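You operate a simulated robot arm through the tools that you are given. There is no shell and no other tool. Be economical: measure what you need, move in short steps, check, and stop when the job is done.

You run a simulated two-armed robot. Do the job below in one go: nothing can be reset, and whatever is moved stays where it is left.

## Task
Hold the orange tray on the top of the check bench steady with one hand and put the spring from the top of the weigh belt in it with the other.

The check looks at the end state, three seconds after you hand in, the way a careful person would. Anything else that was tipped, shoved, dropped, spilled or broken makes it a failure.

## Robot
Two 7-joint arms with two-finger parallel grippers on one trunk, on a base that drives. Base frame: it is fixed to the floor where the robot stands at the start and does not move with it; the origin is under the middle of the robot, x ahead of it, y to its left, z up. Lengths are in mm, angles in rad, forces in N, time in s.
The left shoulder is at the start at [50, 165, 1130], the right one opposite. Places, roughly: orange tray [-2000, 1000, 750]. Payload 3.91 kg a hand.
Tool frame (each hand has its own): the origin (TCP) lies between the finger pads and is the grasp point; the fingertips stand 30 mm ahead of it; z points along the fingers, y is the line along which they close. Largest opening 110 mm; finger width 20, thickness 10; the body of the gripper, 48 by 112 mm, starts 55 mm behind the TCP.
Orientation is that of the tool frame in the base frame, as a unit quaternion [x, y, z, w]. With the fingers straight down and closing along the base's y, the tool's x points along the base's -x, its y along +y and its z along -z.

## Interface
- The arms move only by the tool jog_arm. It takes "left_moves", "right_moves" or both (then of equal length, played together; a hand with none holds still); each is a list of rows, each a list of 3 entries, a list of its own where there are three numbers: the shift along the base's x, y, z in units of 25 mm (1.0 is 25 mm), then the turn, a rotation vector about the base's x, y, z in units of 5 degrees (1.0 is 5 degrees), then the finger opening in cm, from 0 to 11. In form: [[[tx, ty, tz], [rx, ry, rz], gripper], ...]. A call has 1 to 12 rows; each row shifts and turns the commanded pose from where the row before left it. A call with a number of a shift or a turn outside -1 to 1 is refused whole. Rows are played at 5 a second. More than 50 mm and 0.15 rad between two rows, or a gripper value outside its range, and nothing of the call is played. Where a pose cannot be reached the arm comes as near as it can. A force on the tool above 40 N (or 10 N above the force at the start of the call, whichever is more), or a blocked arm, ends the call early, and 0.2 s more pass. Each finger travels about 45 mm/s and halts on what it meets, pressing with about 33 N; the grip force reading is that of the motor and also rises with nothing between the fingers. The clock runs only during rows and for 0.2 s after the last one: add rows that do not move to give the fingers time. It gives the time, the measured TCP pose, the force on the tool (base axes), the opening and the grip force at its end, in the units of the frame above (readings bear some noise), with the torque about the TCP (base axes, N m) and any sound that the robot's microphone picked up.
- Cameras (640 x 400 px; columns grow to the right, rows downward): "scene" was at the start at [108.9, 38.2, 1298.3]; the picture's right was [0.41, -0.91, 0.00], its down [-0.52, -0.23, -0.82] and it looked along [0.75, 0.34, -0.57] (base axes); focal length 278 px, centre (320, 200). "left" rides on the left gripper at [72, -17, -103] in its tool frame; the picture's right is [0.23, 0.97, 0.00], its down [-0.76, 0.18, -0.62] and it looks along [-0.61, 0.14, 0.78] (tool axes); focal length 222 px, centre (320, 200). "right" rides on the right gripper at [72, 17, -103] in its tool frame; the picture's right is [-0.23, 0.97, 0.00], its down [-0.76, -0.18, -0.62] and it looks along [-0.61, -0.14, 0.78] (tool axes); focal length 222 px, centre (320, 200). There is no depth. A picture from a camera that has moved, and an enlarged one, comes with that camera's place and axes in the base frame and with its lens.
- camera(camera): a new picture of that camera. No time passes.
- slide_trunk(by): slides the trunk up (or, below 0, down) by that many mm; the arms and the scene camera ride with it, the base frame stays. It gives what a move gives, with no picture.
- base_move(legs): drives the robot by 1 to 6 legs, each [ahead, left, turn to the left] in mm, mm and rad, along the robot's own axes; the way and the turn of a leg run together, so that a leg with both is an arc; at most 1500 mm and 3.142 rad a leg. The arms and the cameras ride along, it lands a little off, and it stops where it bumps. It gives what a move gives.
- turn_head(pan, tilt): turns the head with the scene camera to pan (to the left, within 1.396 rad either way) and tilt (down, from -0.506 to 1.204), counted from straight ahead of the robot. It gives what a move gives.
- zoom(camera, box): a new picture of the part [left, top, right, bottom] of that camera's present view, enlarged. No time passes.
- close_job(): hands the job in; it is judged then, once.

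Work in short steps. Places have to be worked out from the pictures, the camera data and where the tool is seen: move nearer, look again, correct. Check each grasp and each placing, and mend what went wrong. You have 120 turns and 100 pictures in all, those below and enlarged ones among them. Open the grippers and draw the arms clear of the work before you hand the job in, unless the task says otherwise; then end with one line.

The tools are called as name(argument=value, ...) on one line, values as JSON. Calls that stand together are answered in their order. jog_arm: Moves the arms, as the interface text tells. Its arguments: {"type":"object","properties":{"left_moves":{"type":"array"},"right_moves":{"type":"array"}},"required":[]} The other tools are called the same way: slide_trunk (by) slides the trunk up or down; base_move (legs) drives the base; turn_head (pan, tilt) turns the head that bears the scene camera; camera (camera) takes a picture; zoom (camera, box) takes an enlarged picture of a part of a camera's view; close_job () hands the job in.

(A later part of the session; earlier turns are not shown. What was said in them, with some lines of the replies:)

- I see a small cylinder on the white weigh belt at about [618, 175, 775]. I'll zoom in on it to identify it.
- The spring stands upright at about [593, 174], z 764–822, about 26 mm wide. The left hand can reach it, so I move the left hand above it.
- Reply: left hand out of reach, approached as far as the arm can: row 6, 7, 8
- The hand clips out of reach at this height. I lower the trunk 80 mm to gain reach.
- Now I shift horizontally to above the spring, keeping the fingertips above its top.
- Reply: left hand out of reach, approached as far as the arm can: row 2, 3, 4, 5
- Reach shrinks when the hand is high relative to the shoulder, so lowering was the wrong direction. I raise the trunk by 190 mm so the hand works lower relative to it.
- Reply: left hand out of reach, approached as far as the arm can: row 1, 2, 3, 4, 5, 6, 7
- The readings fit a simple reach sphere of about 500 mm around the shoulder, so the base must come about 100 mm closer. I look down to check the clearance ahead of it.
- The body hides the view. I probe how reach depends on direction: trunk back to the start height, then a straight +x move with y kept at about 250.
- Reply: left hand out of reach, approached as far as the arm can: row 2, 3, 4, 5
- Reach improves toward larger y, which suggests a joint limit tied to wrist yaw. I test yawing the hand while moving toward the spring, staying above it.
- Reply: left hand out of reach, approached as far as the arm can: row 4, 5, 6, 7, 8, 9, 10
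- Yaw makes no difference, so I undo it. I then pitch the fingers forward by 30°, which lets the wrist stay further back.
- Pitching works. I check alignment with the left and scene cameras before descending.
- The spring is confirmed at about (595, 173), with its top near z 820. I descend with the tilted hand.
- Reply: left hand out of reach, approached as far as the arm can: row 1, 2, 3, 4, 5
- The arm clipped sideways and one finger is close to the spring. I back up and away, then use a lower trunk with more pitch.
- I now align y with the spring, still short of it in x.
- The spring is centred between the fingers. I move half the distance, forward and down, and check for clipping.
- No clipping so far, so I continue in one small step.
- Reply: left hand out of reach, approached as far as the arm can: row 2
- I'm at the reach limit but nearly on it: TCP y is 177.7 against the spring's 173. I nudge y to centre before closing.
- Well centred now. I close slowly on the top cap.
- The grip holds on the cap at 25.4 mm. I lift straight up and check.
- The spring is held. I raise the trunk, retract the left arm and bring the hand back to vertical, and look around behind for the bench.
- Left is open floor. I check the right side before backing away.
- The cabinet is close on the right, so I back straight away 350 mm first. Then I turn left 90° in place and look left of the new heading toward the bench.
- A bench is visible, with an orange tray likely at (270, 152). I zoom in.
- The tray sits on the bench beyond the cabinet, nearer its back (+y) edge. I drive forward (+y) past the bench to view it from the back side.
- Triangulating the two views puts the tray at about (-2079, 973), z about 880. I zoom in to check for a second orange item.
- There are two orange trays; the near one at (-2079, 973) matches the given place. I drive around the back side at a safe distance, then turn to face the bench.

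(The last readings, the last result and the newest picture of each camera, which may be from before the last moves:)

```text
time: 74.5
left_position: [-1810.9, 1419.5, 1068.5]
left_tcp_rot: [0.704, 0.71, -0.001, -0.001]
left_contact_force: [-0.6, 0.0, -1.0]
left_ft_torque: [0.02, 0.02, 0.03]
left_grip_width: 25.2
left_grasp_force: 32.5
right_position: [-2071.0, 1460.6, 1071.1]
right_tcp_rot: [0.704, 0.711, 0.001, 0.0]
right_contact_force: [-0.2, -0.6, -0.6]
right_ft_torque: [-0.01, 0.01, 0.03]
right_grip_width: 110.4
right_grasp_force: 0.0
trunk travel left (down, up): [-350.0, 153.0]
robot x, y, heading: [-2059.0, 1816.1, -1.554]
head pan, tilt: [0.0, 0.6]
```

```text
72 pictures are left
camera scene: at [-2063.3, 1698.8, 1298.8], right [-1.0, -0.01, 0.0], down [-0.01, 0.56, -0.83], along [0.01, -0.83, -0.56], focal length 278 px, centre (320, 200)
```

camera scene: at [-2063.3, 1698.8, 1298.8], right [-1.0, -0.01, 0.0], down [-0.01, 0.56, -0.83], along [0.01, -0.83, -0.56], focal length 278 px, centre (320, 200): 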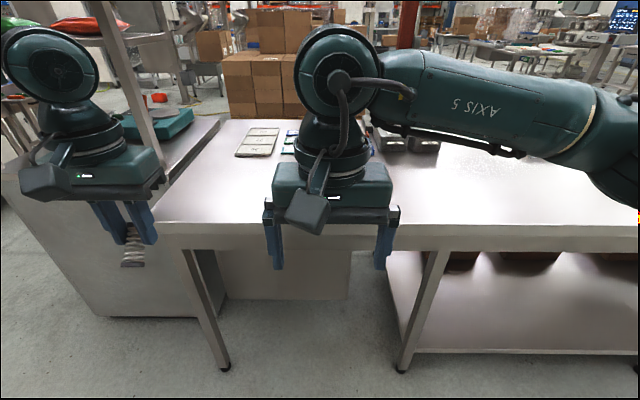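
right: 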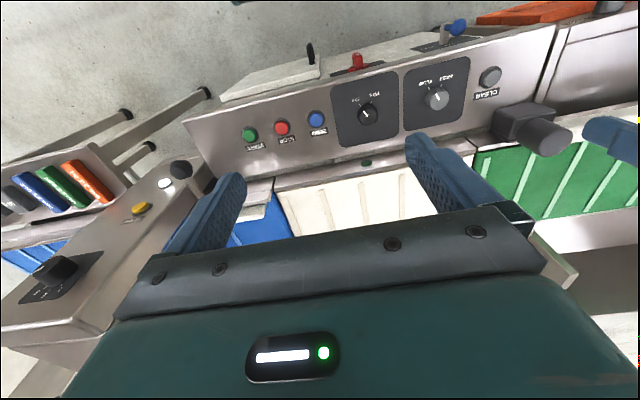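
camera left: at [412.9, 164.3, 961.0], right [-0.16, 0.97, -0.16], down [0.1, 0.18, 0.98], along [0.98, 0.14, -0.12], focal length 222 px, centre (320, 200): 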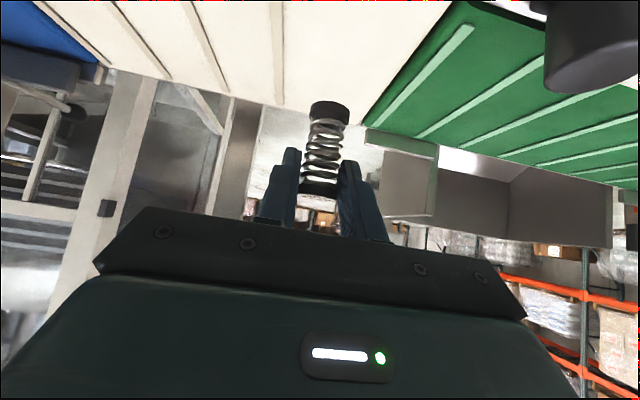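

The right hand hides the tray. I move it aside (base -x) and look again.

jog_arm(right_moves=[[[-1, 0, 0], [0, 0, 0], 11], [[-1, 0, 0], [0, 0, 0], 11], [[-1, 0, 0], [0, 0, 0], 11], [[-1, 0, 0], [0, 0, 0], 11], [[-1, 0, 0], [0, 0, 0], 11], [[-1, 0, 0], [0, 0, 0], 11], [[-1, 0, 0], [0, 0, 0], 11], [[-1, 0, 0], [0, 0, 0], 11], [[0, 0, 0], [0, 0, 0], 11]])

camera(camera="scene")

```text
time: 76.5
left_position: [-1811.6, 1419.3, 1069.7]
left_tcp_rot: [0.704, 0.711, 0.0, -0.001]
left_contact_force: [-1.1, -0.2, -0.2]
left_ft_torque: [-0.01, -0.02, -0.04]
left_grip_width: 25.1
left_grasp_force: 32.4
right_position: [-2272.1, 1462.9, 1071.2]
right_tcp_rot: [0.703, 0.711, 0.0, 0.0]
right_contact_force: [-0.2, 0.0, 0.5]
right_ft_torque: [-0.03, -0.01, -0.03]
right_grip_width: 110.0
right_grasp_force: 0.0
trunk travel left (down, up): [-350.0, 153.0]
robot x, y, heading: [-2067.7, 1816.9, -1.556]
head pan, tilt: [0.0, 0.6]
```

```text
71 pictures are left
camera scene: at [-2063.2, 1698.8, 1298.8], right [-1.0, -0.01, 0.0], down [-0.01, 0.56, -0.82], along [0.01, -0.82, -0.57], focal length 278 px, centre (320, 200)
```

scene: 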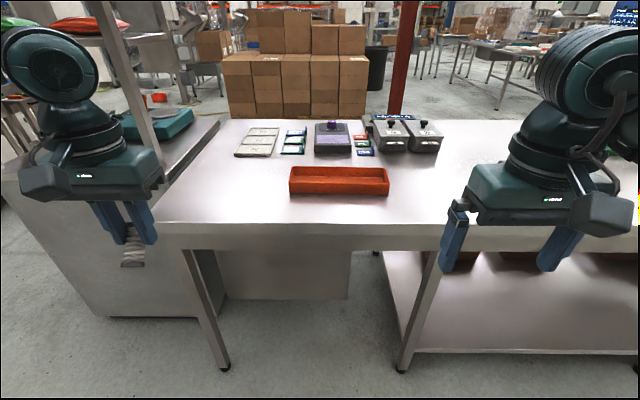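

The tray is in clear view, alone near the edge. To fix its distance and height, I raise the trunk 150 mm for parallax.

zoom(camera="scene", box=[240, 120, 440, 245])

slide_trunk(by=150)

zoom(camera="scene", box=[240, 120, 440, 245])

```text
3.20 times, centred on (340, 182) of scene
camera zoom: at [-2063.2, 1698.8, 1298.8], right [-1.0, -0.01, 0.0], down [-0.01, 0.56, -0.82], along [0.01, -0.82, -0.57], focal length 888 px, centre (256, 256)
```

zoom: 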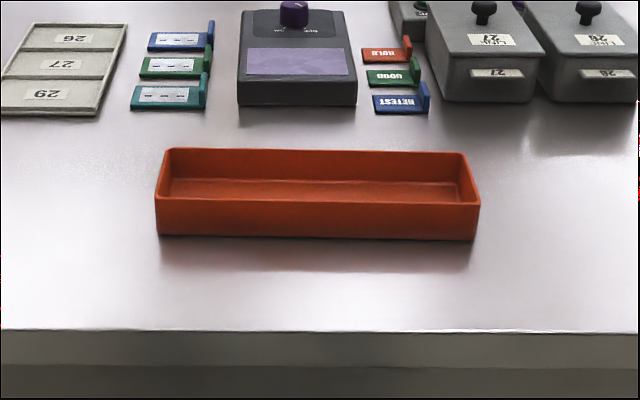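

```text
time: 78.2
left_position: [-1811.3, 1420.0, 1218.6]
left_tcp_rot: [0.704, 0.711, -0.001, 0.0]
left_contact_force: [-0.7, 0.2, -0.7]
left_ft_torque: [0.01, 0.0, 0.0]
left_grip_width: 25.0
left_grasp_force: 33.4
right_position: [-2271.3, 1462.2, 1220.4]
right_tcp_rot: [0.704, 0.711, 0.0, 0.0]
right_contact_force: [0.2, -0.3, -0.4]
right_ft_torque: [0.01, -0.02, 0.0]
right_grip_width: 110.2
right_grasp_force: 0.0
trunk travel left (down, up): [-500.0, 3.0]
robot x, y, heading: [-2065.1, 1813.3, -1.56]
head pan, tilt: [0.0, 0.6]
```

```text
3.20 times, centred on (340, 182) of scene
camera zoom: at [-2063.4, 1698.7, 1448.7], right [-1.0, -0.01, 0.0], down [-0.01, 0.57, -0.82], along [0.01, -0.82, -0.57], focal length 888 px, centre (256, 256)
```

zoom: 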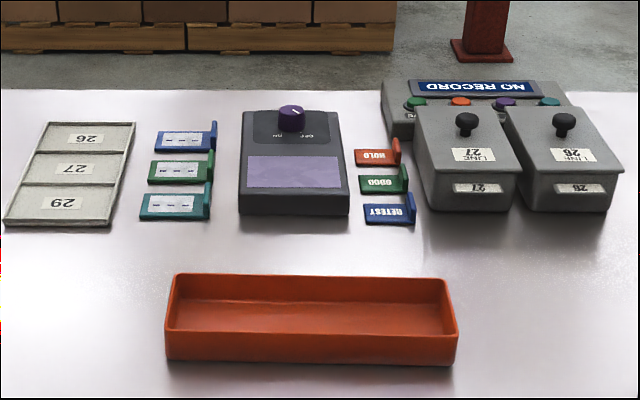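

Parallax gives a bench top z of about 859 and an edge at y of about 1160. The tray spans x −2255…−1965, y 934…1027, with its rim at about z 902. I drive closer, about 300 mm ahead and slightly right.

base_move(legs=[[200, -35, 0], [110, 0, 0]])

turn_head(pan=0, tilt=0.9)

camera(camera="scene")

```text
time: 80.6
left_position: [-1843.3, 1109.6, 1217.4]
left_tcp_rot: [0.703, 0.711, -0.002, 0.0]
left_contact_force: [0.6, -0.1, -0.9]
left_ft_torque: [0.01, -0.02, 0.02]
left_grip_width: 25.0
left_grasp_force: 33.0
right_position: [-2301.9, 1153.3, 1221.2]
right_tcp_rot: [0.704, 0.71, 0.0, 0.0]
right_contact_force: [-0.1, -1.0, -0.7]
right_ft_torque: [0.02, -0.01, 0.03]
right_grip_width: 109.9
right_grasp_force: 0.1
trunk travel left (down, up): [-500.0, 3.0]
robot x, y, heading: [-2096.8, 1505.2, -1.565]
head pan, tilt: [0.0, 0.6]
```

```text
time: 81.4
left_position: [-1844.4, 1110.1, 1218.1]
left_tcp_rot: [0.704, 0.711, -0.002, 0.001]
left_contact_force: [0.2, 0.5, -0.1]
left_ft_torque: [-0.01, 0.0, -0.03]
left_grip_width: 25.2
left_grasp_force: 32.9
right_position: [-2303.5, 1154.0, 1221.7]
right_tcp_rot: [0.704, 0.71, 0.0, 0.0]
right_contact_force: [0.8, -0.2, 0.3]
right_ft_torque: [0.0, 0.02, 0.01]
right_grip_width: 110.0
right_grasp_force: 0.1
trunk travel left (down, up): [-500.0, 3.0]
robot x, y, heading: [-2092.8, 1505.2, -1.56]
head pan, tilt: [0.0, 0.901]
```

```text
68 pictures are left
camera scene: at [-2095.2, 1402.7, 1424.1], right [-1.0, -0.01, 0.0], down [-0.01, 0.78, -0.62], along [0.01, -0.62, -0.78], focal length 278 px, centre (320, 200)
```

scene: 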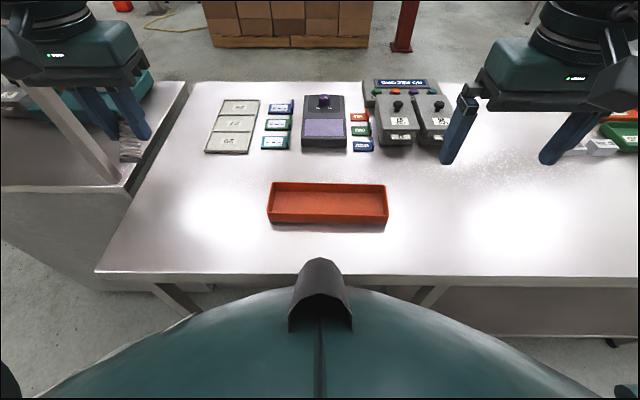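

Position looks good. I take a detailed zoom to refine the tray edges before lowering the arms.

zoom(camera="scene", box=[250, 155, 410, 255])

slide_trunk(by=-170)

zoom(camera="scene", box=[230, 60, 430, 185])

```text
4.00 times, centred on (330, 205) of scene
camera zoom: at [-2095.2, 1402.7, 1424.1], right [-1.0, -0.01, 0.0], down [-0.01, 0.78, -0.62], along [0.01, -0.62, -0.78], focal length 1110 px, centre (280, 180)
```

zoom: 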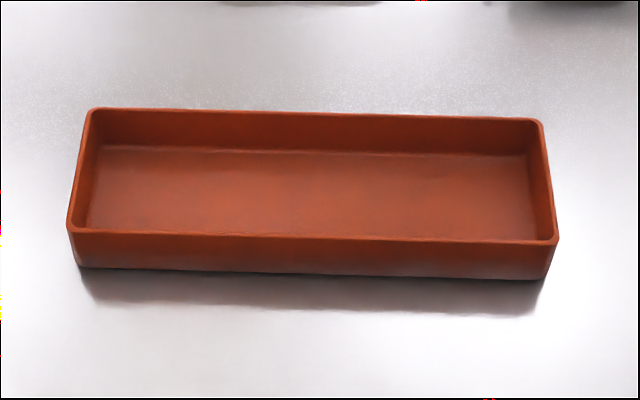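

```text
time: 83.4
left_position: [-1843.8, 1109.2, 1048.5]
left_tcp_rot: [0.703, 0.711, -0.002, 0.002]
left_contact_force: [-0.1, 0.0, -0.1]
left_ft_torque: [-0.02, 0.01, 0.0]
left_grip_width: 25.1
left_grasp_force: 32.7
right_position: [-2302.9, 1154.0, 1050.8]
right_tcp_rot: [0.704, 0.71, 0.0, 0.0]
right_contact_force: [0.3, -0.3, -1.1]
right_ft_torque: [-0.01, -0.06, -0.01]
right_grip_width: 109.9
right_grasp_force: 0.1
trunk travel left (down, up): [-330.0, 173.0]
robot x, y, heading: [-2096.6, 1507.6, -1.556]
head pan, tilt: [0.0, 0.901]
```

```text
3.20 times, centred on (330, 122) of scene
camera zoom: at [-2095.2, 1402.6, 1254.0], right [-1.0, -0.01, 0.0], down [-0.01, 0.78, -0.62], along [0.01, -0.62, -0.78], focal length 888 px, centre (288, 448)
```

zoom: 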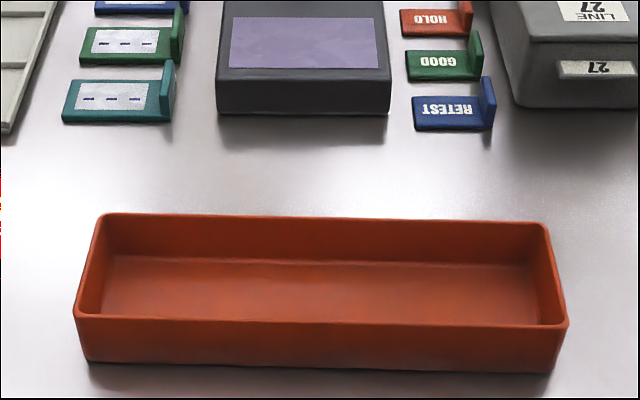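

Refined: bench z is about 864, rim z about 898. The tray's right end wall is at x≈-2251, y≈985. I move the right hand above that end wall with a 50 mm opening.

jog_arm(right_moves=[[[0.303, -0.966, -0.514], [0, 0, 0], 5], [[0.303, -0.966, -0.514], [0, 0, 0], 5], [[0.303, -0.966, -0.514], [0, 0, 0], 5], [[0.303, -0.966, -0.514], [0, 0, 0], 5], [[0.303, -0.966, -0.514], [0, 0, 0], 5], [[0.303, -0.966, -0.514], [0, 0, 0], 5], [[0.303, -0.966, -0.514], [0, 0, 0], 5], [[0, 0, 0], [0, 0, 0], 5]])

camera(camera="right")

camera(camera="scene")

```text
time: 85.2
left_position: [-1843.6, 1109.6, 1048.2]
left_tcp_rot: [0.703, 0.711, -0.002, 0.0]
left_contact_force: [0.5, 0.6, -0.3]
left_ft_torque: [-0.02, 0.02, 0.04]
left_grip_width: 25.3
left_grasp_force: 32.9
right_position: [-2249.9, 983.0, 961.2]
right_tcp_rot: [0.704, 0.71, 0.0, 0.0]
right_contact_force: [-0.6, 0.1, 0.7]
right_ft_torque: [0.0, 0.02, -0.02]
right_grip_width: 49.9
right_grasp_force: 0.0
trunk travel left (down, up): [-330.0, 173.0]
robot x, y, heading: [-2096.6, 1505.9, -1.563]
head pan, tilt: [0.0, 0.901]
```

```text
65 pictures are left
camera right: at [-2232.5, 1054.7, 1064.2], right [0.98, -0.22, 0.0], down [-0.17, -0.76, 0.62], along [-0.14, -0.61, -0.78], focal length 222 px, centre (320, 200)
```

right: 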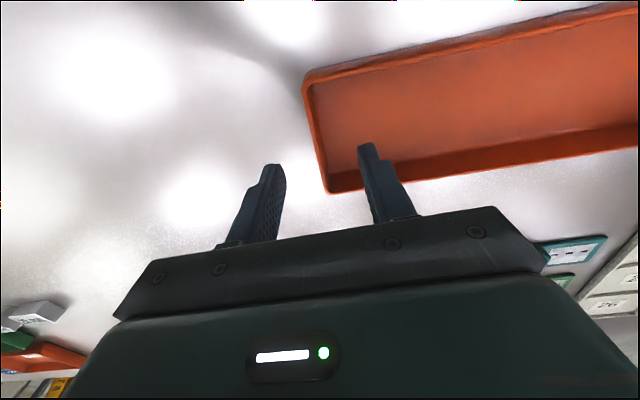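

```text
64 pictures are left
camera scene: at [-2095.3, 1402.6, 1254.0], right [-1.0, -0.01, 0.0], down [-0.01, 0.78, -0.62], along [0.01, -0.62, -0.78], focal length 278 px, centre (320, 200)
```

scene: 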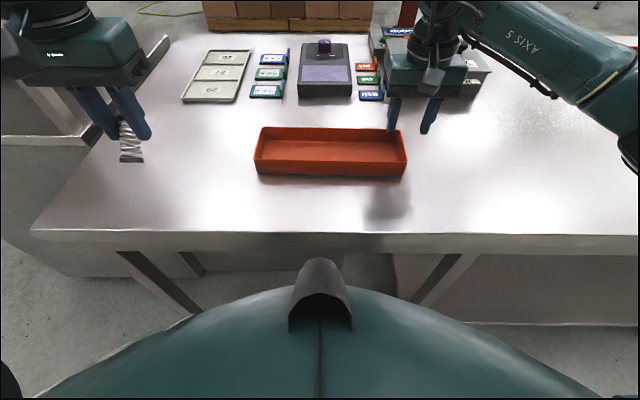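

Both cameras agree: the wall centre is at x≈-2248, y≈982. I descend to straddle the wall.

jog_arm(right_moves=[[[0.08, 0, -0.8], [0, 0, 0], 5], [[0, 0, -0.8], [0, 0, 0], 5], [[0, 0, -0.7], [0, 0, 0], 5], [[0, 0, 0], [0, 0, 0], 5]])

camera(camera="right")

```text
time: 86.2
left_position: [-1844.8, 1109.5, 1047.7]
left_tcp_rot: [0.703, 0.711, -0.002, 0.0]
left_contact_force: [-0.4, 0.5, 0.4]
left_ft_torque: [-0.04, 0.0, 0.01]
left_grip_width: 25.1
left_grasp_force: 32.9
right_position: [-2247.2, 983.4, 903.3]
right_tcp_rot: [0.704, 0.71, 0.0, 0.0]
right_contact_force: [0.1, 0.3, -0.2]
right_ft_torque: [0.01, -0.03, 0.02]
right_grip_width: 49.9
right_grasp_force: 0.1
trunk travel left (down, up): [-330.0, 173.0]
robot x, y, heading: [-2094.6, 1506.2, -1.565]
head pan, tilt: [0.0, 0.901]
```

```text
63 pictures are left
camera right: at [-2230.9, 1055.0, 1005.9], right [0.98, -0.22, 0.0], down [-0.17, -0.76, 0.62], along [-0.14, -0.61, -0.78], focal length 222 px, centre (320, 200)
```

right: 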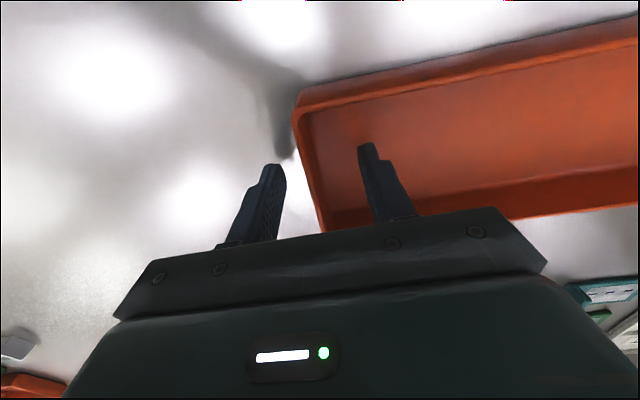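

The wall is about 4 mm toward −x of the finger midpoint. I shift and close gently.

jog_arm(right_moves=[[[-0.16, 0, 0], [0, 0, 0], 5], [[0, 0, 0], [0, 0, 0], 4], [[0, 0, 0], [0, 0, 0], 3], [[0, 0, 0], [0, 0, 0], 2.4], [[0, 0, 0], [0, 0, 0], 1.8], [[0, 0, 0], [0, 0, 0], 1.4], [[0, 0, 0], [0, 0, 0], 1.0], [[0, 0, 0], [0, 0, 0], 0.7], [[0, 0, 0], [0, 0, 0], 0.4], [[0, 0, 0], [0, 0, 0], 0], [[0, 0, 0], [0, 0, 0], 0]])

camera(camera="right")

zoom(camera="scene", box=[230, 60, 430, 185])

```text
time: 88.6
left_position: [-1843.5, 1110.8, 1048.4]
left_tcp_rot: [0.704, 0.711, -0.001, 0.001]
left_contact_force: [0.4, -0.2, -0.5]
left_ft_torque: [0.01, 0.0, 0.02]
left_grip_width: 25.0
left_grasp_force: 32.9
right_position: [-2251.5, 984.0, 903.2]
right_tcp_rot: [0.704, 0.711, 0.0, 0.001]
right_contact_force: [-0.4, -0.9, -0.9]
right_ft_torque: [-0.02, 0.03, 0.04]
right_grip_width: 3.7
right_grasp_force: 33.2
trunk travel left (down, up): [-330.0, 173.0]
robot x, y, heading: [-2096.6, 1506.0, -1.558]
head pan, tilt: [0.0, 0.901]
```

```text
62 pictures are left
camera right: at [-2234.7, 1055.1, 1006.1], right [0.98, -0.22, 0.0], down [-0.17, -0.76, 0.62], along [-0.14, -0.61, -0.78], focal length 222 px, centre (320, 200)
```

right: 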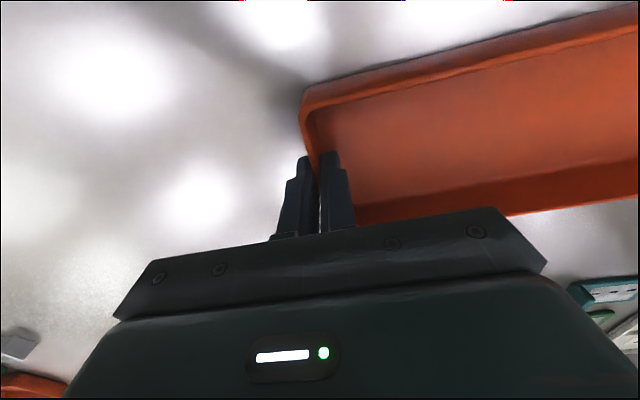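

```text
3.20 times, centred on (330, 122) of scene
camera zoom: at [-2095.2, 1402.5, 1254.0], right [-1.0, -0.01, 0.0], down [-0.01, 0.78, -0.62], along [0.01, -0.62, -0.78], focal length 888 px, centre (288, 448)
```

zoom: 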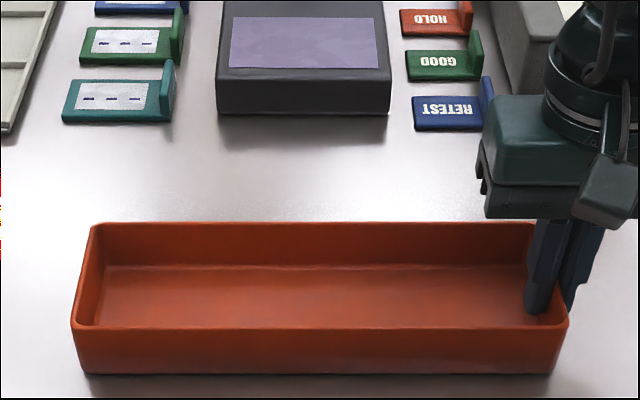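

The right hand grips the tray's end wall (3.7 mm) and the tray stays in place. I bring the left hand over the tray, pitching forward 45° so the spring hangs upright again.

jog_arm(left_moves=[[[-0.827, -0.53, -0.2], [-1, 0, 0], 1.8], [[-0.827, -0.53, -0.2], [-1, 0, 0], 1.8], [[-0.827, -0.53, -0.2], [-1, 0, 0], 1.8], [[-0.827, -0.53, -0.2], [-1, 0, 0], 1.8], [[-0.827, -0.53, -0.2], [-1, 0, 0], 1.8], [[-0.827, -0.53, -0.2], [-1, 0, 0], 1.8], [[-0.827, -0.53, -0.2], [-1, 0, 0], 1.8], [[-0.827, -0.53, -0.2], [-1, 0, 0], 1.8], [[-0.827, -0.53, -0.2], [-1, 0, 0], 1.8], [[0, 0, 0], [0, 0, 0], 1.8]])

camera(camera="left")

camera(camera="scene")

```text
time: 90.8
left_position: [-1993.2, 1001.4, 1012.0]
left_tcp_rot: [0.65, 0.655, -0.275, 0.269]
left_contact_force: [-0.7, -0.5, -0.3]
left_ft_torque: [0.0, -0.03, 0.01]
left_grip_width: 24.9
left_grasp_force: 32.8
left hand out of reach, approached as far as the arm can: row 8, 9
right_position: [-2252.1, 983.4, 903.4]
right_tcp_rot: [0.704, 0.71, 0.0, -0.001]
right_contact_force: [0.1, 0.1, -0.5]
right_ft_torque: [0.02, 0.04, -0.01]
right_grip_width: 3.5
right_grasp_force: 33.1
trunk travel left (down, up): [-330.0, 173.0]
robot x, y, heading: [-2098.4, 1509.8, -1.564]
head pan, tilt: [0.0, 0.901]
```

```text
60 pictures are left
camera left: at [-2011.3, 1125.9, 1034.1], right [0.97, 0.16, -0.17], down [0.19, -0.09, 0.98], along [0.14, -0.98, -0.12], focal length 222 px, centre (320, 200)
```

left: 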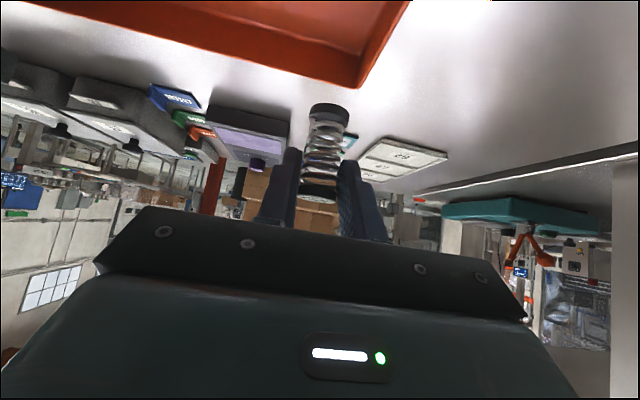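

```text
59 pictures are left
camera scene: at [-2095.2, 1402.5, 1254.0], right [-1.0, -0.01, 0.0], down [-0.01, 0.78, -0.62], along [0.01, -0.62, -0.78], focal length 278 px, centre (320, 200)
```

scene: 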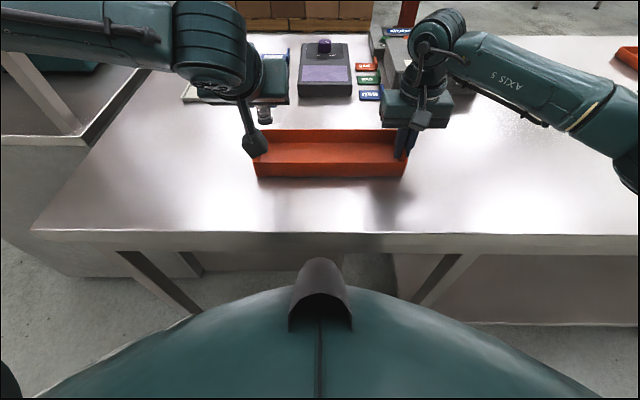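

The left hand is limited at x≈-1993. I yaw it inward by 20° so the wrist can stay further left, and move to x≈-2025.

jog_arm(left_moves=[[[0, 0, 0], [0, 0, -1], 1.8], [[0, 0, 0], [0, 0, -1], 1.8], [[-0.4, -0.1, 0], [0, 0, -1], 1.8], [[-0.4, -0.1, 0], [0, 0, -1], 1.8], [[-0.4, -0.1, 0], [0, 0, 0], 1.8], [[0, 0, 0], [0, 0, 0], 1.8]])

```text
time: 92.2
left_position: [-2023.8, 993.3, 1011.8]
left_tcp_rot: [0.754, 0.533, -0.316, 0.218]
left_contact_force: [-0.1, -0.4, -0.2]
left_ft_torque: [0.03, -0.02, 0.04]
left_grip_width: 25.2
left_grasp_force: 32.6
right_position: [-2253.2, 984.0, 903.6]
right_tcp_rot: [0.704, 0.71, 0.0, 0.0]
right_contact_force: [-0.1, -0.1, -0.4]
right_ft_torque: [-0.01, 0.05, 0.01]
right_grip_width: 3.7
right_grasp_force: 33.1
trunk travel left (down, up): [-330.0, 173.0]
robot x, y, heading: [-2097.2, 1506.6, -1.563]
head pan, tilt: [0.0, 0.901]
```

That works with no clipping. I descend about 50 mm and check.

jog_arm(left_moves=[[[0, 0, -0.7], [0, 0, 0], 1.8], [[0, 0, -0.7], [0, 0, 0], 1.8], [[0, 0, -0.6], [0, 0, 0], 1.8], [[0, 0, 0], [0, 0, 0], 1.8]])

camera(camera="left")

zoom(camera="scene", box=[210, 80, 410, 205])

camera(camera="right")

```text
time: 93.2
left_position: [-2019.1, 995.3, 962.0]
left_tcp_rot: [0.754, 0.533, -0.316, 0.217]
left_contact_force: [0.3, -0.4, -1.1]
left_ft_torque: [-0.01, 0.01, 0.0]
left_grip_width: 25.1
left_grasp_force: 32.6
left hand out of reach, approached as far as the arm can: row 3
right_position: [-2251.9, 984.5, 902.2]
right_tcp_rot: [0.704, 0.71, 0.0, 0.0]
right_contact_force: [-0.2, 0.7, 0.6]
right_ft_torque: [0.01, 0.02, -0.02]
right_grip_width: 3.5
right_grasp_force: 32.9
trunk travel left (down, up): [-330.0, 173.0]
robot x, y, heading: [-2095.7, 1502.5, -1.561]
head pan, tilt: [0.0, 0.901]
```

```text
58 pictures are left
camera left: at [-1993.5, 1117.9, 985.3], right [0.97, -0.18, -0.17], down [0.14, -0.15, 0.98], along [-0.2, -0.97, -0.12], focal length 222 px, centre (320, 200)
```

left: 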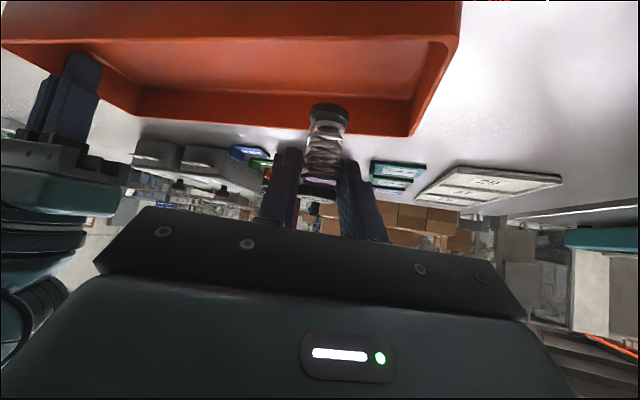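

```text
3.20 times, centred on (310, 142) of scene
camera zoom: at [-2095.2, 1402.5, 1254.0], right [-1.0, -0.01, 0.0], down [-0.01, 0.78, -0.62], along [0.01, -0.62, -0.78], focal length 888 px, centre (352, 384)
```

zoom: 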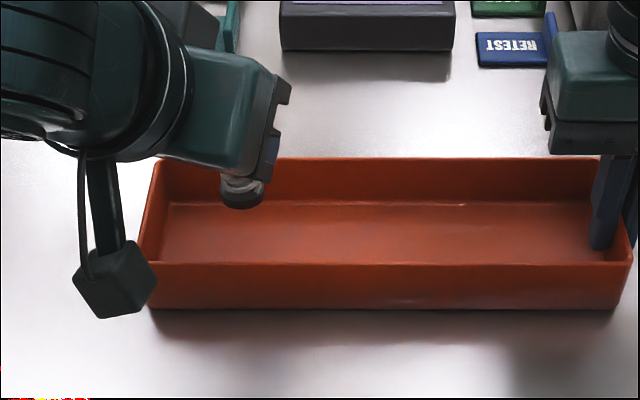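

```text
56 pictures are left
camera right: at [-2234.8, 1055.0, 1006.1], right [0.98, -0.22, 0.0], down [-0.17, -0.76, 0.62], along [-0.14, -0.61, -0.78], focal length 222 px, centre (320, 200)
```

right: 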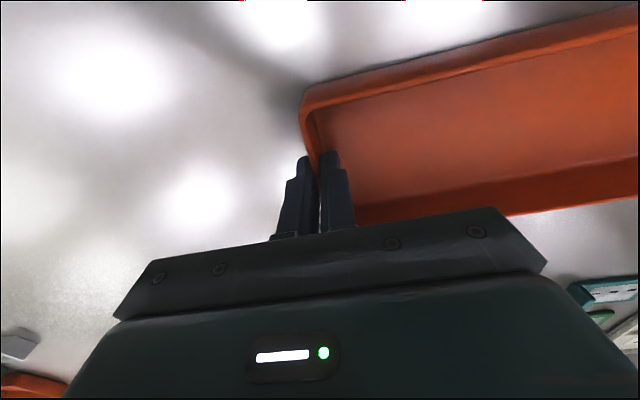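

It clips again lower down. I yaw a further 20° inward, then continue the descent partway.

jog_arm(left_moves=[[[0, 0, 0.2], [0, 0, -1], 1.8], [[0, 0, 0], [0, 0, -1], 1.8], [[-0.1, 0, 0], [0, 0, -1], 1.8], [[-0.1, 0, 0], [0, 0, -1], 1.8], [[-0.1, -0.1, -0.6], [0, 0, 0], 1.8], [[0, 0, -0.6], [0, 0, 0], 1.8], [[0, 0, 0], [0, 0, 0], 1.8]])

```text
time: 94.8
left_position: [-2026.7, 991.7, 937.4]
left_tcp_rot: [0.835, 0.394, -0.349, 0.159]
left_contact_force: [0.0, -0.4, -0.6]
left_ft_torque: [0.02, 0.03, -0.02]
left_grip_width: 25.1
left_grasp_force: 32.7
right_position: [-2251.7, 984.6, 903.2]
right_tcp_rot: [0.704, 0.71, 0.0, 0.0]
right_contact_force: [-0.8, -1.1, 1.2]
right_ft_torque: [0.01, 0.05, 0.0]
right_grip_width: 3.5
right_grasp_force: 33.0
trunk travel left (down, up): [-330.0, 173.0]
robot x, y, heading: [-2096.3, 1506.2, -1.558]
head pan, tilt: [0.0, 0.901]
```

No clipping. I check position inside the tray before the last 20 mm.

zoom(camera="scene", box=[210, 80, 410, 205])

camera(camera="left")

```text
3.20 times, centred on (310, 142) of scene
camera zoom: at [-2095.2, 1402.5, 1254.0], right [-1.0, -0.01, 0.0], down [-0.01, 0.78, -0.62], along [0.01, -0.62, -0.78], focal length 888 px, centre (352, 384)
```

zoom: 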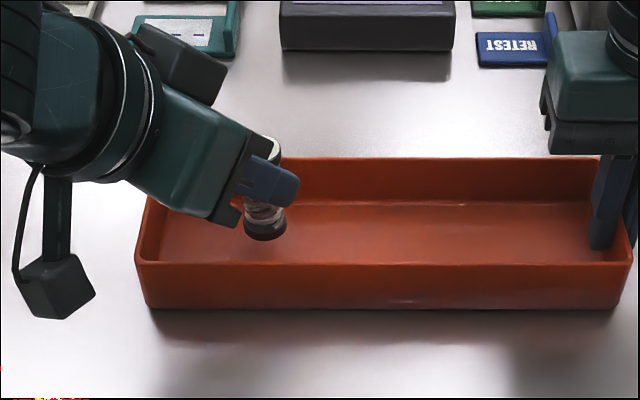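

```text
54 pictures are left
camera left: at [-1960.5, 1098.7, 960.4], right [0.85, -0.5, -0.17], down [0.08, -0.19, 0.98], along [-0.52, -0.85, -0.12], focal length 222 px, centre (320, 200)
```

left: 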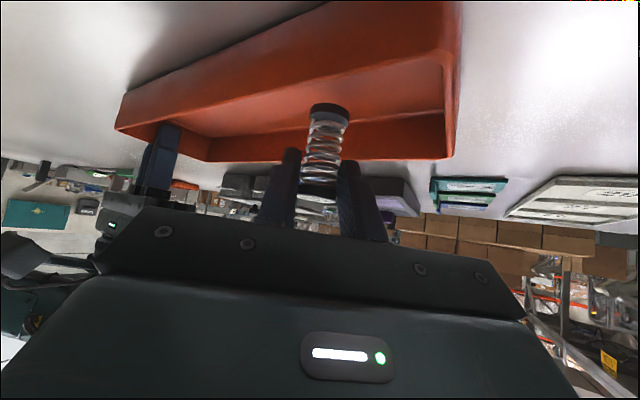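

The spring is inside the walls at about (-2037, 996). I lower it in small steps and watch the force.

jog_arm(left_moves=[[[0, 0, -0.4], [0, 0, 0], 1.8], [[0, 0, -0.2], [0, 0, 0], 1.8], [[0, 0, -0.1], [0, 0, 0], 1.8], [[0, 0, 0], [0, 0, 0], 1.8]])

zoom(camera="left", box=[200, 60, 440, 210])

```text
time: 95.8
left_position: [-2026.9, 991.8, 919.8]
left_tcp_rot: [0.835, 0.395, -0.349, 0.16]
left_contact_force: [0.2, -0.1, -0.4]
left_ft_torque: [0.02, -0.04, 0.0]
left_grip_width: 25.1
left_grasp_force: 33.0
right_position: [-2251.0, 984.7, 904.2]
right_tcp_rot: [0.704, 0.71, 0.0, 0.0]
right_contact_force: [0.1, 0.3, 0.5]
right_ft_torque: [-0.01, 0.08, -0.01]
right_grip_width: 3.7
right_grasp_force: 33.0
trunk travel left (down, up): [-330.0, 173.0]
robot x, y, heading: [-2100.5, 1504.8, -1.561]
head pan, tilt: [0.0, 0.901]
```

```text
2.67 times, centred on (320, 135) of left
camera zoom: at [-1960.3, 1098.7, 943.2], right [0.85, -0.5, -0.17], down [0.08, -0.19, 0.98], along [-0.52, -0.85, -0.12], focal length 592 px, centre (320, 373)
```

zoom: 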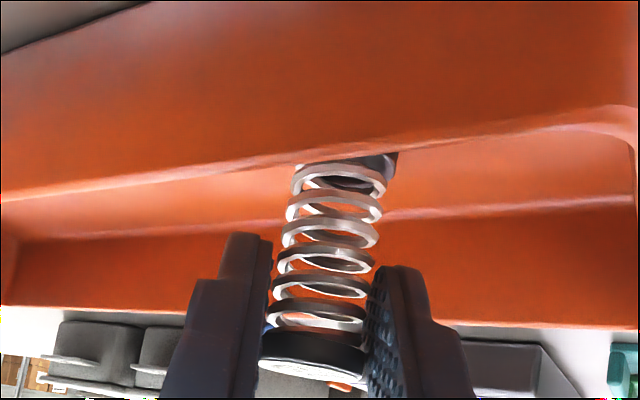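

No contact yet. I continue in fine steps.

jog_arm(left_moves=[[[0, 0, -0.06], [0, 0, 0], 1.8], [[0, 0, -0.06], [0, 0, 0], 1.8], [[0, 0, 0], [0, 0, 0], 1.8]])

```text
time: 96.6
left_position: [-2025.9, 992.0, 918.4]
left_tcp_rot: [0.835, 0.394, -0.35, 0.16]
left_contact_force: [-0.7, -1.7, 1.6]
left_ft_torque: [-0.09, 0.08, 0.0]
left_grip_width: 25.3
left_grasp_force: 32.9
right_position: [-2252.1, 984.8, 903.7]
right_tcp_rot: [0.704, 0.71, 0.0, 0.0]
right_contact_force: [0.1, -0.1, 0.0]
right_ft_torque: [0.02, 0.02, 0.02]
right_grip_width: 3.6
right_grasp_force: 33.0
trunk travel left (down, up): [-330.0, 173.0]
robot x, y, heading: [-2092.5, 1506.5, -1.56]
head pan, tilt: [0.0, 0.901]
```

Force and torque are just rising, which is first contact. One more millimetre or two to confirm.

jog_arm(left_moves=[[[0, 0, -0.06], [0, 0, 0], 1.8], [[0, 0, 0], [0, 0, 0], 1.8]])

```text
time: 97.2
left_position: [-2025.4, 992.5, 918.1]
left_tcp_rot: [0.835, 0.393, -0.35, 0.161]
left_contact_force: [-1.1, -1.1, 8.2]
left_ft_torque: [-0.22, 0.21, -0.01]
left_grip_width: 25.6
left_grasp_force: 32.9
right_position: [-2251.2, 985.2, 903.2]
right_tcp_rot: [0.704, 0.71, 0.0, 0.001]
right_contact_force: [2.2, -0.7, -1.0]
right_ft_torque: [-0.03, 0.03, -0.04]
right_grip_width: 3.4
right_grasp_force: 33.2
trunk travel left (down, up): [-330.0, 173.0]
robot x, y, heading: [-2097.5, 1504.2, -1.562]
head pan, tilt: [0.0, 0.901]
```

The spring is seated on the tray floor at 8 N. I ease up about 1 mm and open slowly.

jog_arm(left_moves=[[[0, 0, 0.05], [0, 0, 0], 1.8], [[0, 0, 0], [0, 0, 0], 2.4], [[0, 0, 0], [0, 0, 0], 2.7], [[0, 0, 0], [0, 0, 0], 3], [[0, 0, 0], [0, 0, 0], 3.4], [[0, 0, 0], [0, 0, 0], 3.9], [[0, 0, 0], [0, 0, 0], 4.4], [[0, 0, 0], [0, 0, 0], 4.4]])

zoom(camera="left", box=[200, 60, 440, 210])

zoom(camera="scene", box=[210, 80, 410, 205])

```text
time: 99.0
left_position: [-2025.6, 992.6, 918.6]
left_tcp_rot: [0.835, 0.395, -0.35, 0.16]
left_contact_force: [-0.6, -0.3, -0.2]
left_ft_torque: [0.0, -0.02, -0.01]
left_grip_width: 44.0
left_grasp_force: 0.1
right_position: [-2251.3, 983.8, 903.9]
right_tcp_rot: [0.704, 0.711, 0.0, 0.0]
right_contact_force: [-1.0, -0.3, -0.1]
right_ft_torque: [-0.01, 0.05, 0.04]
right_grip_width: 3.7
right_grasp_force: 33.2
trunk travel left (down, up): [-330.0, 173.0]
robot x, y, heading: [-2094.6, 1502.8, -1.563]
head pan, tilt: [0.0, 0.901]
```

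```text
2.67 times, centred on (320, 135) of left
camera zoom: at [-1959.5, 1099.3, 940.7], right [0.85, -0.5, -0.17], down [0.08, -0.19, 0.98], along [-0.52, -0.85, -0.12], focal length 592 px, centre (320, 373)
```

zoom: 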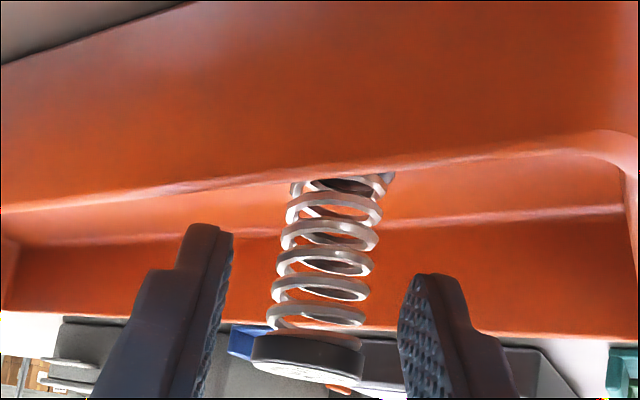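

```text
3.20 times, centred on (310, 142) of scene
camera zoom: at [-2095.2, 1402.5, 1254.0], right [-1.0, -0.01, 0.0], down [-0.01, 0.78, -0.62], along [0.01, -0.62, -0.78], focal length 888 px, centre (352, 384)
```

zoom: 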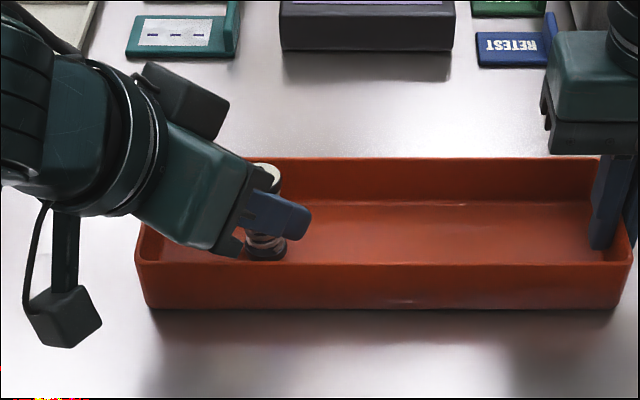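

The spring stands free in the tray. I retract the left hand straight back along its finger axis.

jog_arm(left_moves=[[[0.23, 0.27, 0.35], [0, 0, 0], 4.4], [[0.35, 0.4, 0.53], [0, 0, 0], 4.4], [[0.45, 0.54, 0.7], [0, 0, 0], 4.4], [[0.45, 0.54, 0.7], [0, 0, 0], 4.4], [[0.45, 0.54, 0.7], [0, 0, 0], 4.4], [[0.45, 0.54, 0.7], [0, 0, 0], 4.4], [[0.6, 0.6, 0.5], [0, 0, 0], 4.4], [[0.6, 0.6, 0.5], [0, 0, 0], 4.4], [[0, 0, 0], [0, 0, 0], 4.4]])

zoom(camera="scene", box=[210, 80, 410, 205])

```text
time: 101.0
left_position: [-1935.9, 1093.5, 1032.7]
left_tcp_rot: [0.835, 0.394, -0.35, 0.16]
left_contact_force: [0.8, -1.7, 0.2]
left_ft_torque: [0.01, -0.04, 0.02]
left_grip_width: 43.8
left_grasp_force: 0.0
right_position: [-2251.7, 984.7, 903.0]
right_tcp_rot: [0.704, 0.71, 0.0, 0.001]
right_contact_force: [0.1, -0.2, 0.3]
right_ft_torque: [0.02, -0.01, 0.03]
right_grip_width: 3.7
right_grasp_force: 33.1
trunk travel left (down, up): [-330.0, 173.0]
robot x, y, heading: [-2097.6, 1503.2, -1.56]
head pan, tilt: [0.0, 0.901]
```

```text
3.20 times, centred on (310, 142) of scene
camera zoom: at [-2095.2, 1402.5, 1254.0], right [-1.0, -0.01, 0.0], down [-0.01, 0.78, -0.62], along [0.01, -0.62, -0.78], focal length 888 px, centre (352, 384)
```

zoom: 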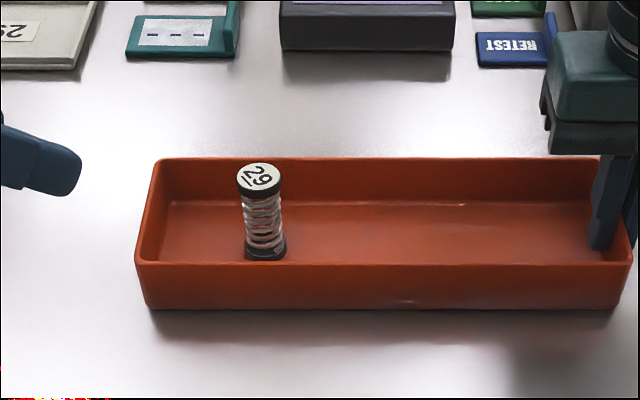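

The spring stands in the tray. I now open the right hand slowly and lift it straight up.

jog_arm(right_moves=[[[0, 0, 0], [0, 0, 0], 1], [[0, 0, 0], [0, 0, 0], 2], [[0, 0, 0], [0, 0, 0], 3], [[0, 0, 0], [0, 0, 0], 4], [[0, 0, 0], [0, 0, 0], 4], [[0, 0, 0.5], [0, 0, 0], 4], [[0, 0, 1], [0, 0, 0], 4], [[0, 0.2, 1], [0, 0, 0], 4], [[0, 0.5, 1], [0, 0, 0], 4], [[0, 1, 0.6], [0, 0, 0], 4], [[0, 1, 0.2], [0, 0, 0], 4], [[0, 1, 0], [0, 0, 0], 4]])

jog_arm(left_moves=[[[0.5, 1, 0.2], [0, 0, 0], 6], [[0.5, 1, 0], [0, 0, 0], 8], [[0, 0, 0], [0, 0, 0], 11], [[0, 0, 0], [0, 0, 0], 11]], right_moves=[[[0, 1, 0.2], [0, 0, 0], 6], [[0, 1, 0], [0, 0, 0], 8], [[0, 0, 0], [0, 0, 0], 11], [[0, 0, 0], [0, 0, 0], 11]])

camera(camera="scene")

zoom(camera="scene", box=[230, 60, 430, 185])

```text
time: 103.6
left_position: [-1937.2, 1093.2, 1034.2]
left_tcp_rot: [0.835, 0.394, -0.349, 0.16]
left_contact_force: [-0.8, 0.1, -0.5]
left_ft_torque: [-0.03, 0.0, -0.01]
left_grip_width: 43.9
left_grasp_force: 0.0
right_position: [-2252.3, 1078.7, 1011.7]
right_tcp_rot: [0.704, 0.71, 0.0, 0.0]
right_contact_force: [0.0, 0.1, 0.1]
right_ft_torque: [0.0, 0.0, -0.02]
right_grip_width: 40.1
right_grasp_force: 0.0
trunk travel left (down, up): [-330.0, 173.0]
robot x, y, heading: [-2093.0, 1503.6, -1.563]
head pan, tilt: [0.0, 0.901]
```

```text
time: 104.6
left_position: [-1912.2, 1141.4, 1040.5]
left_tcp_rot: [0.835, 0.394, -0.349, 0.159]
left_contact_force: [-0.3, 0.1, 0.9]
left_ft_torque: [-0.01, 0.02, 0.02]
left_grip_width: 110.0
left_grasp_force: 0.0
left hand out of reach, approached as far as the arm can: row 2
right_position: [-2249.9, 1127.3, 1016.8]
right_tcp_rot: [0.704, 0.71, 0.0, 0.0]
right_contact_force: [-0.7, 0.1, 0.0]
right_ft_torque: [-0.01, 0.0, -0.05]
right_grip_width: 109.7
right_grasp_force: 0.0
trunk travel left (down, up): [-330.0, 173.0]
robot x, y, heading: [-2096.5, 1504.9, -1.562]
head pan, tilt: [0.0, 0.901]
```

```text
49 pictures are left
camera scene: at [-2095.2, 1402.5, 1254.0], right [-1.0, -0.01, 0.0], down [-0.01, 0.78, -0.62], along [0.01, -0.62, -0.78], focal length 278 px, centre (320, 200)
```

scene: 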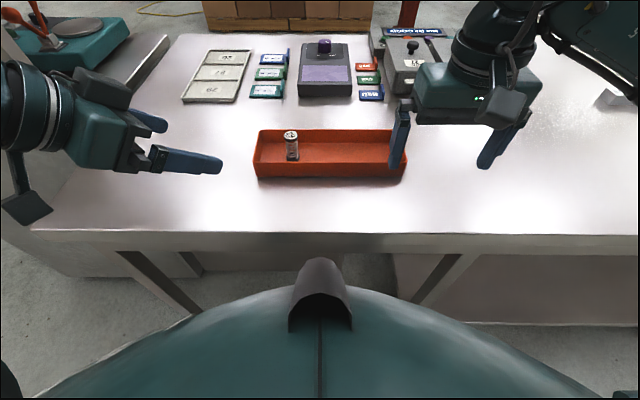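

```text
3.20 times, centred on (330, 122) of scene
camera zoom: at [-2095.2, 1402.5, 1254.0], right [-1.0, -0.01, 0.0], down [-0.01, 0.78, -0.62], along [0.01, -0.62, -0.78], focal length 888 px, centre (288, 448)
```

zoom: 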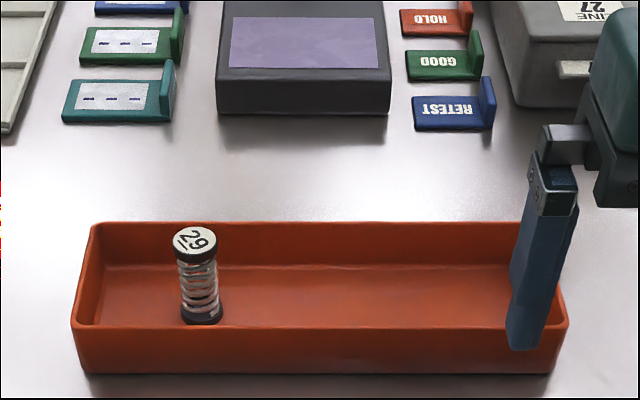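

The spring stands upright in the orange tray, both grippers are open and clear, and everything else in view is untouched. I hand in.

close_job()

```text
The job is handed in.
```

The spring is standing upright in the orange tray on the check bench. The right hand held the tray by its end wall while the left set the spring down; gripping the wall turned the tray a few millimetres. Both grippers are open and clear of the work, and I have handed the job in.
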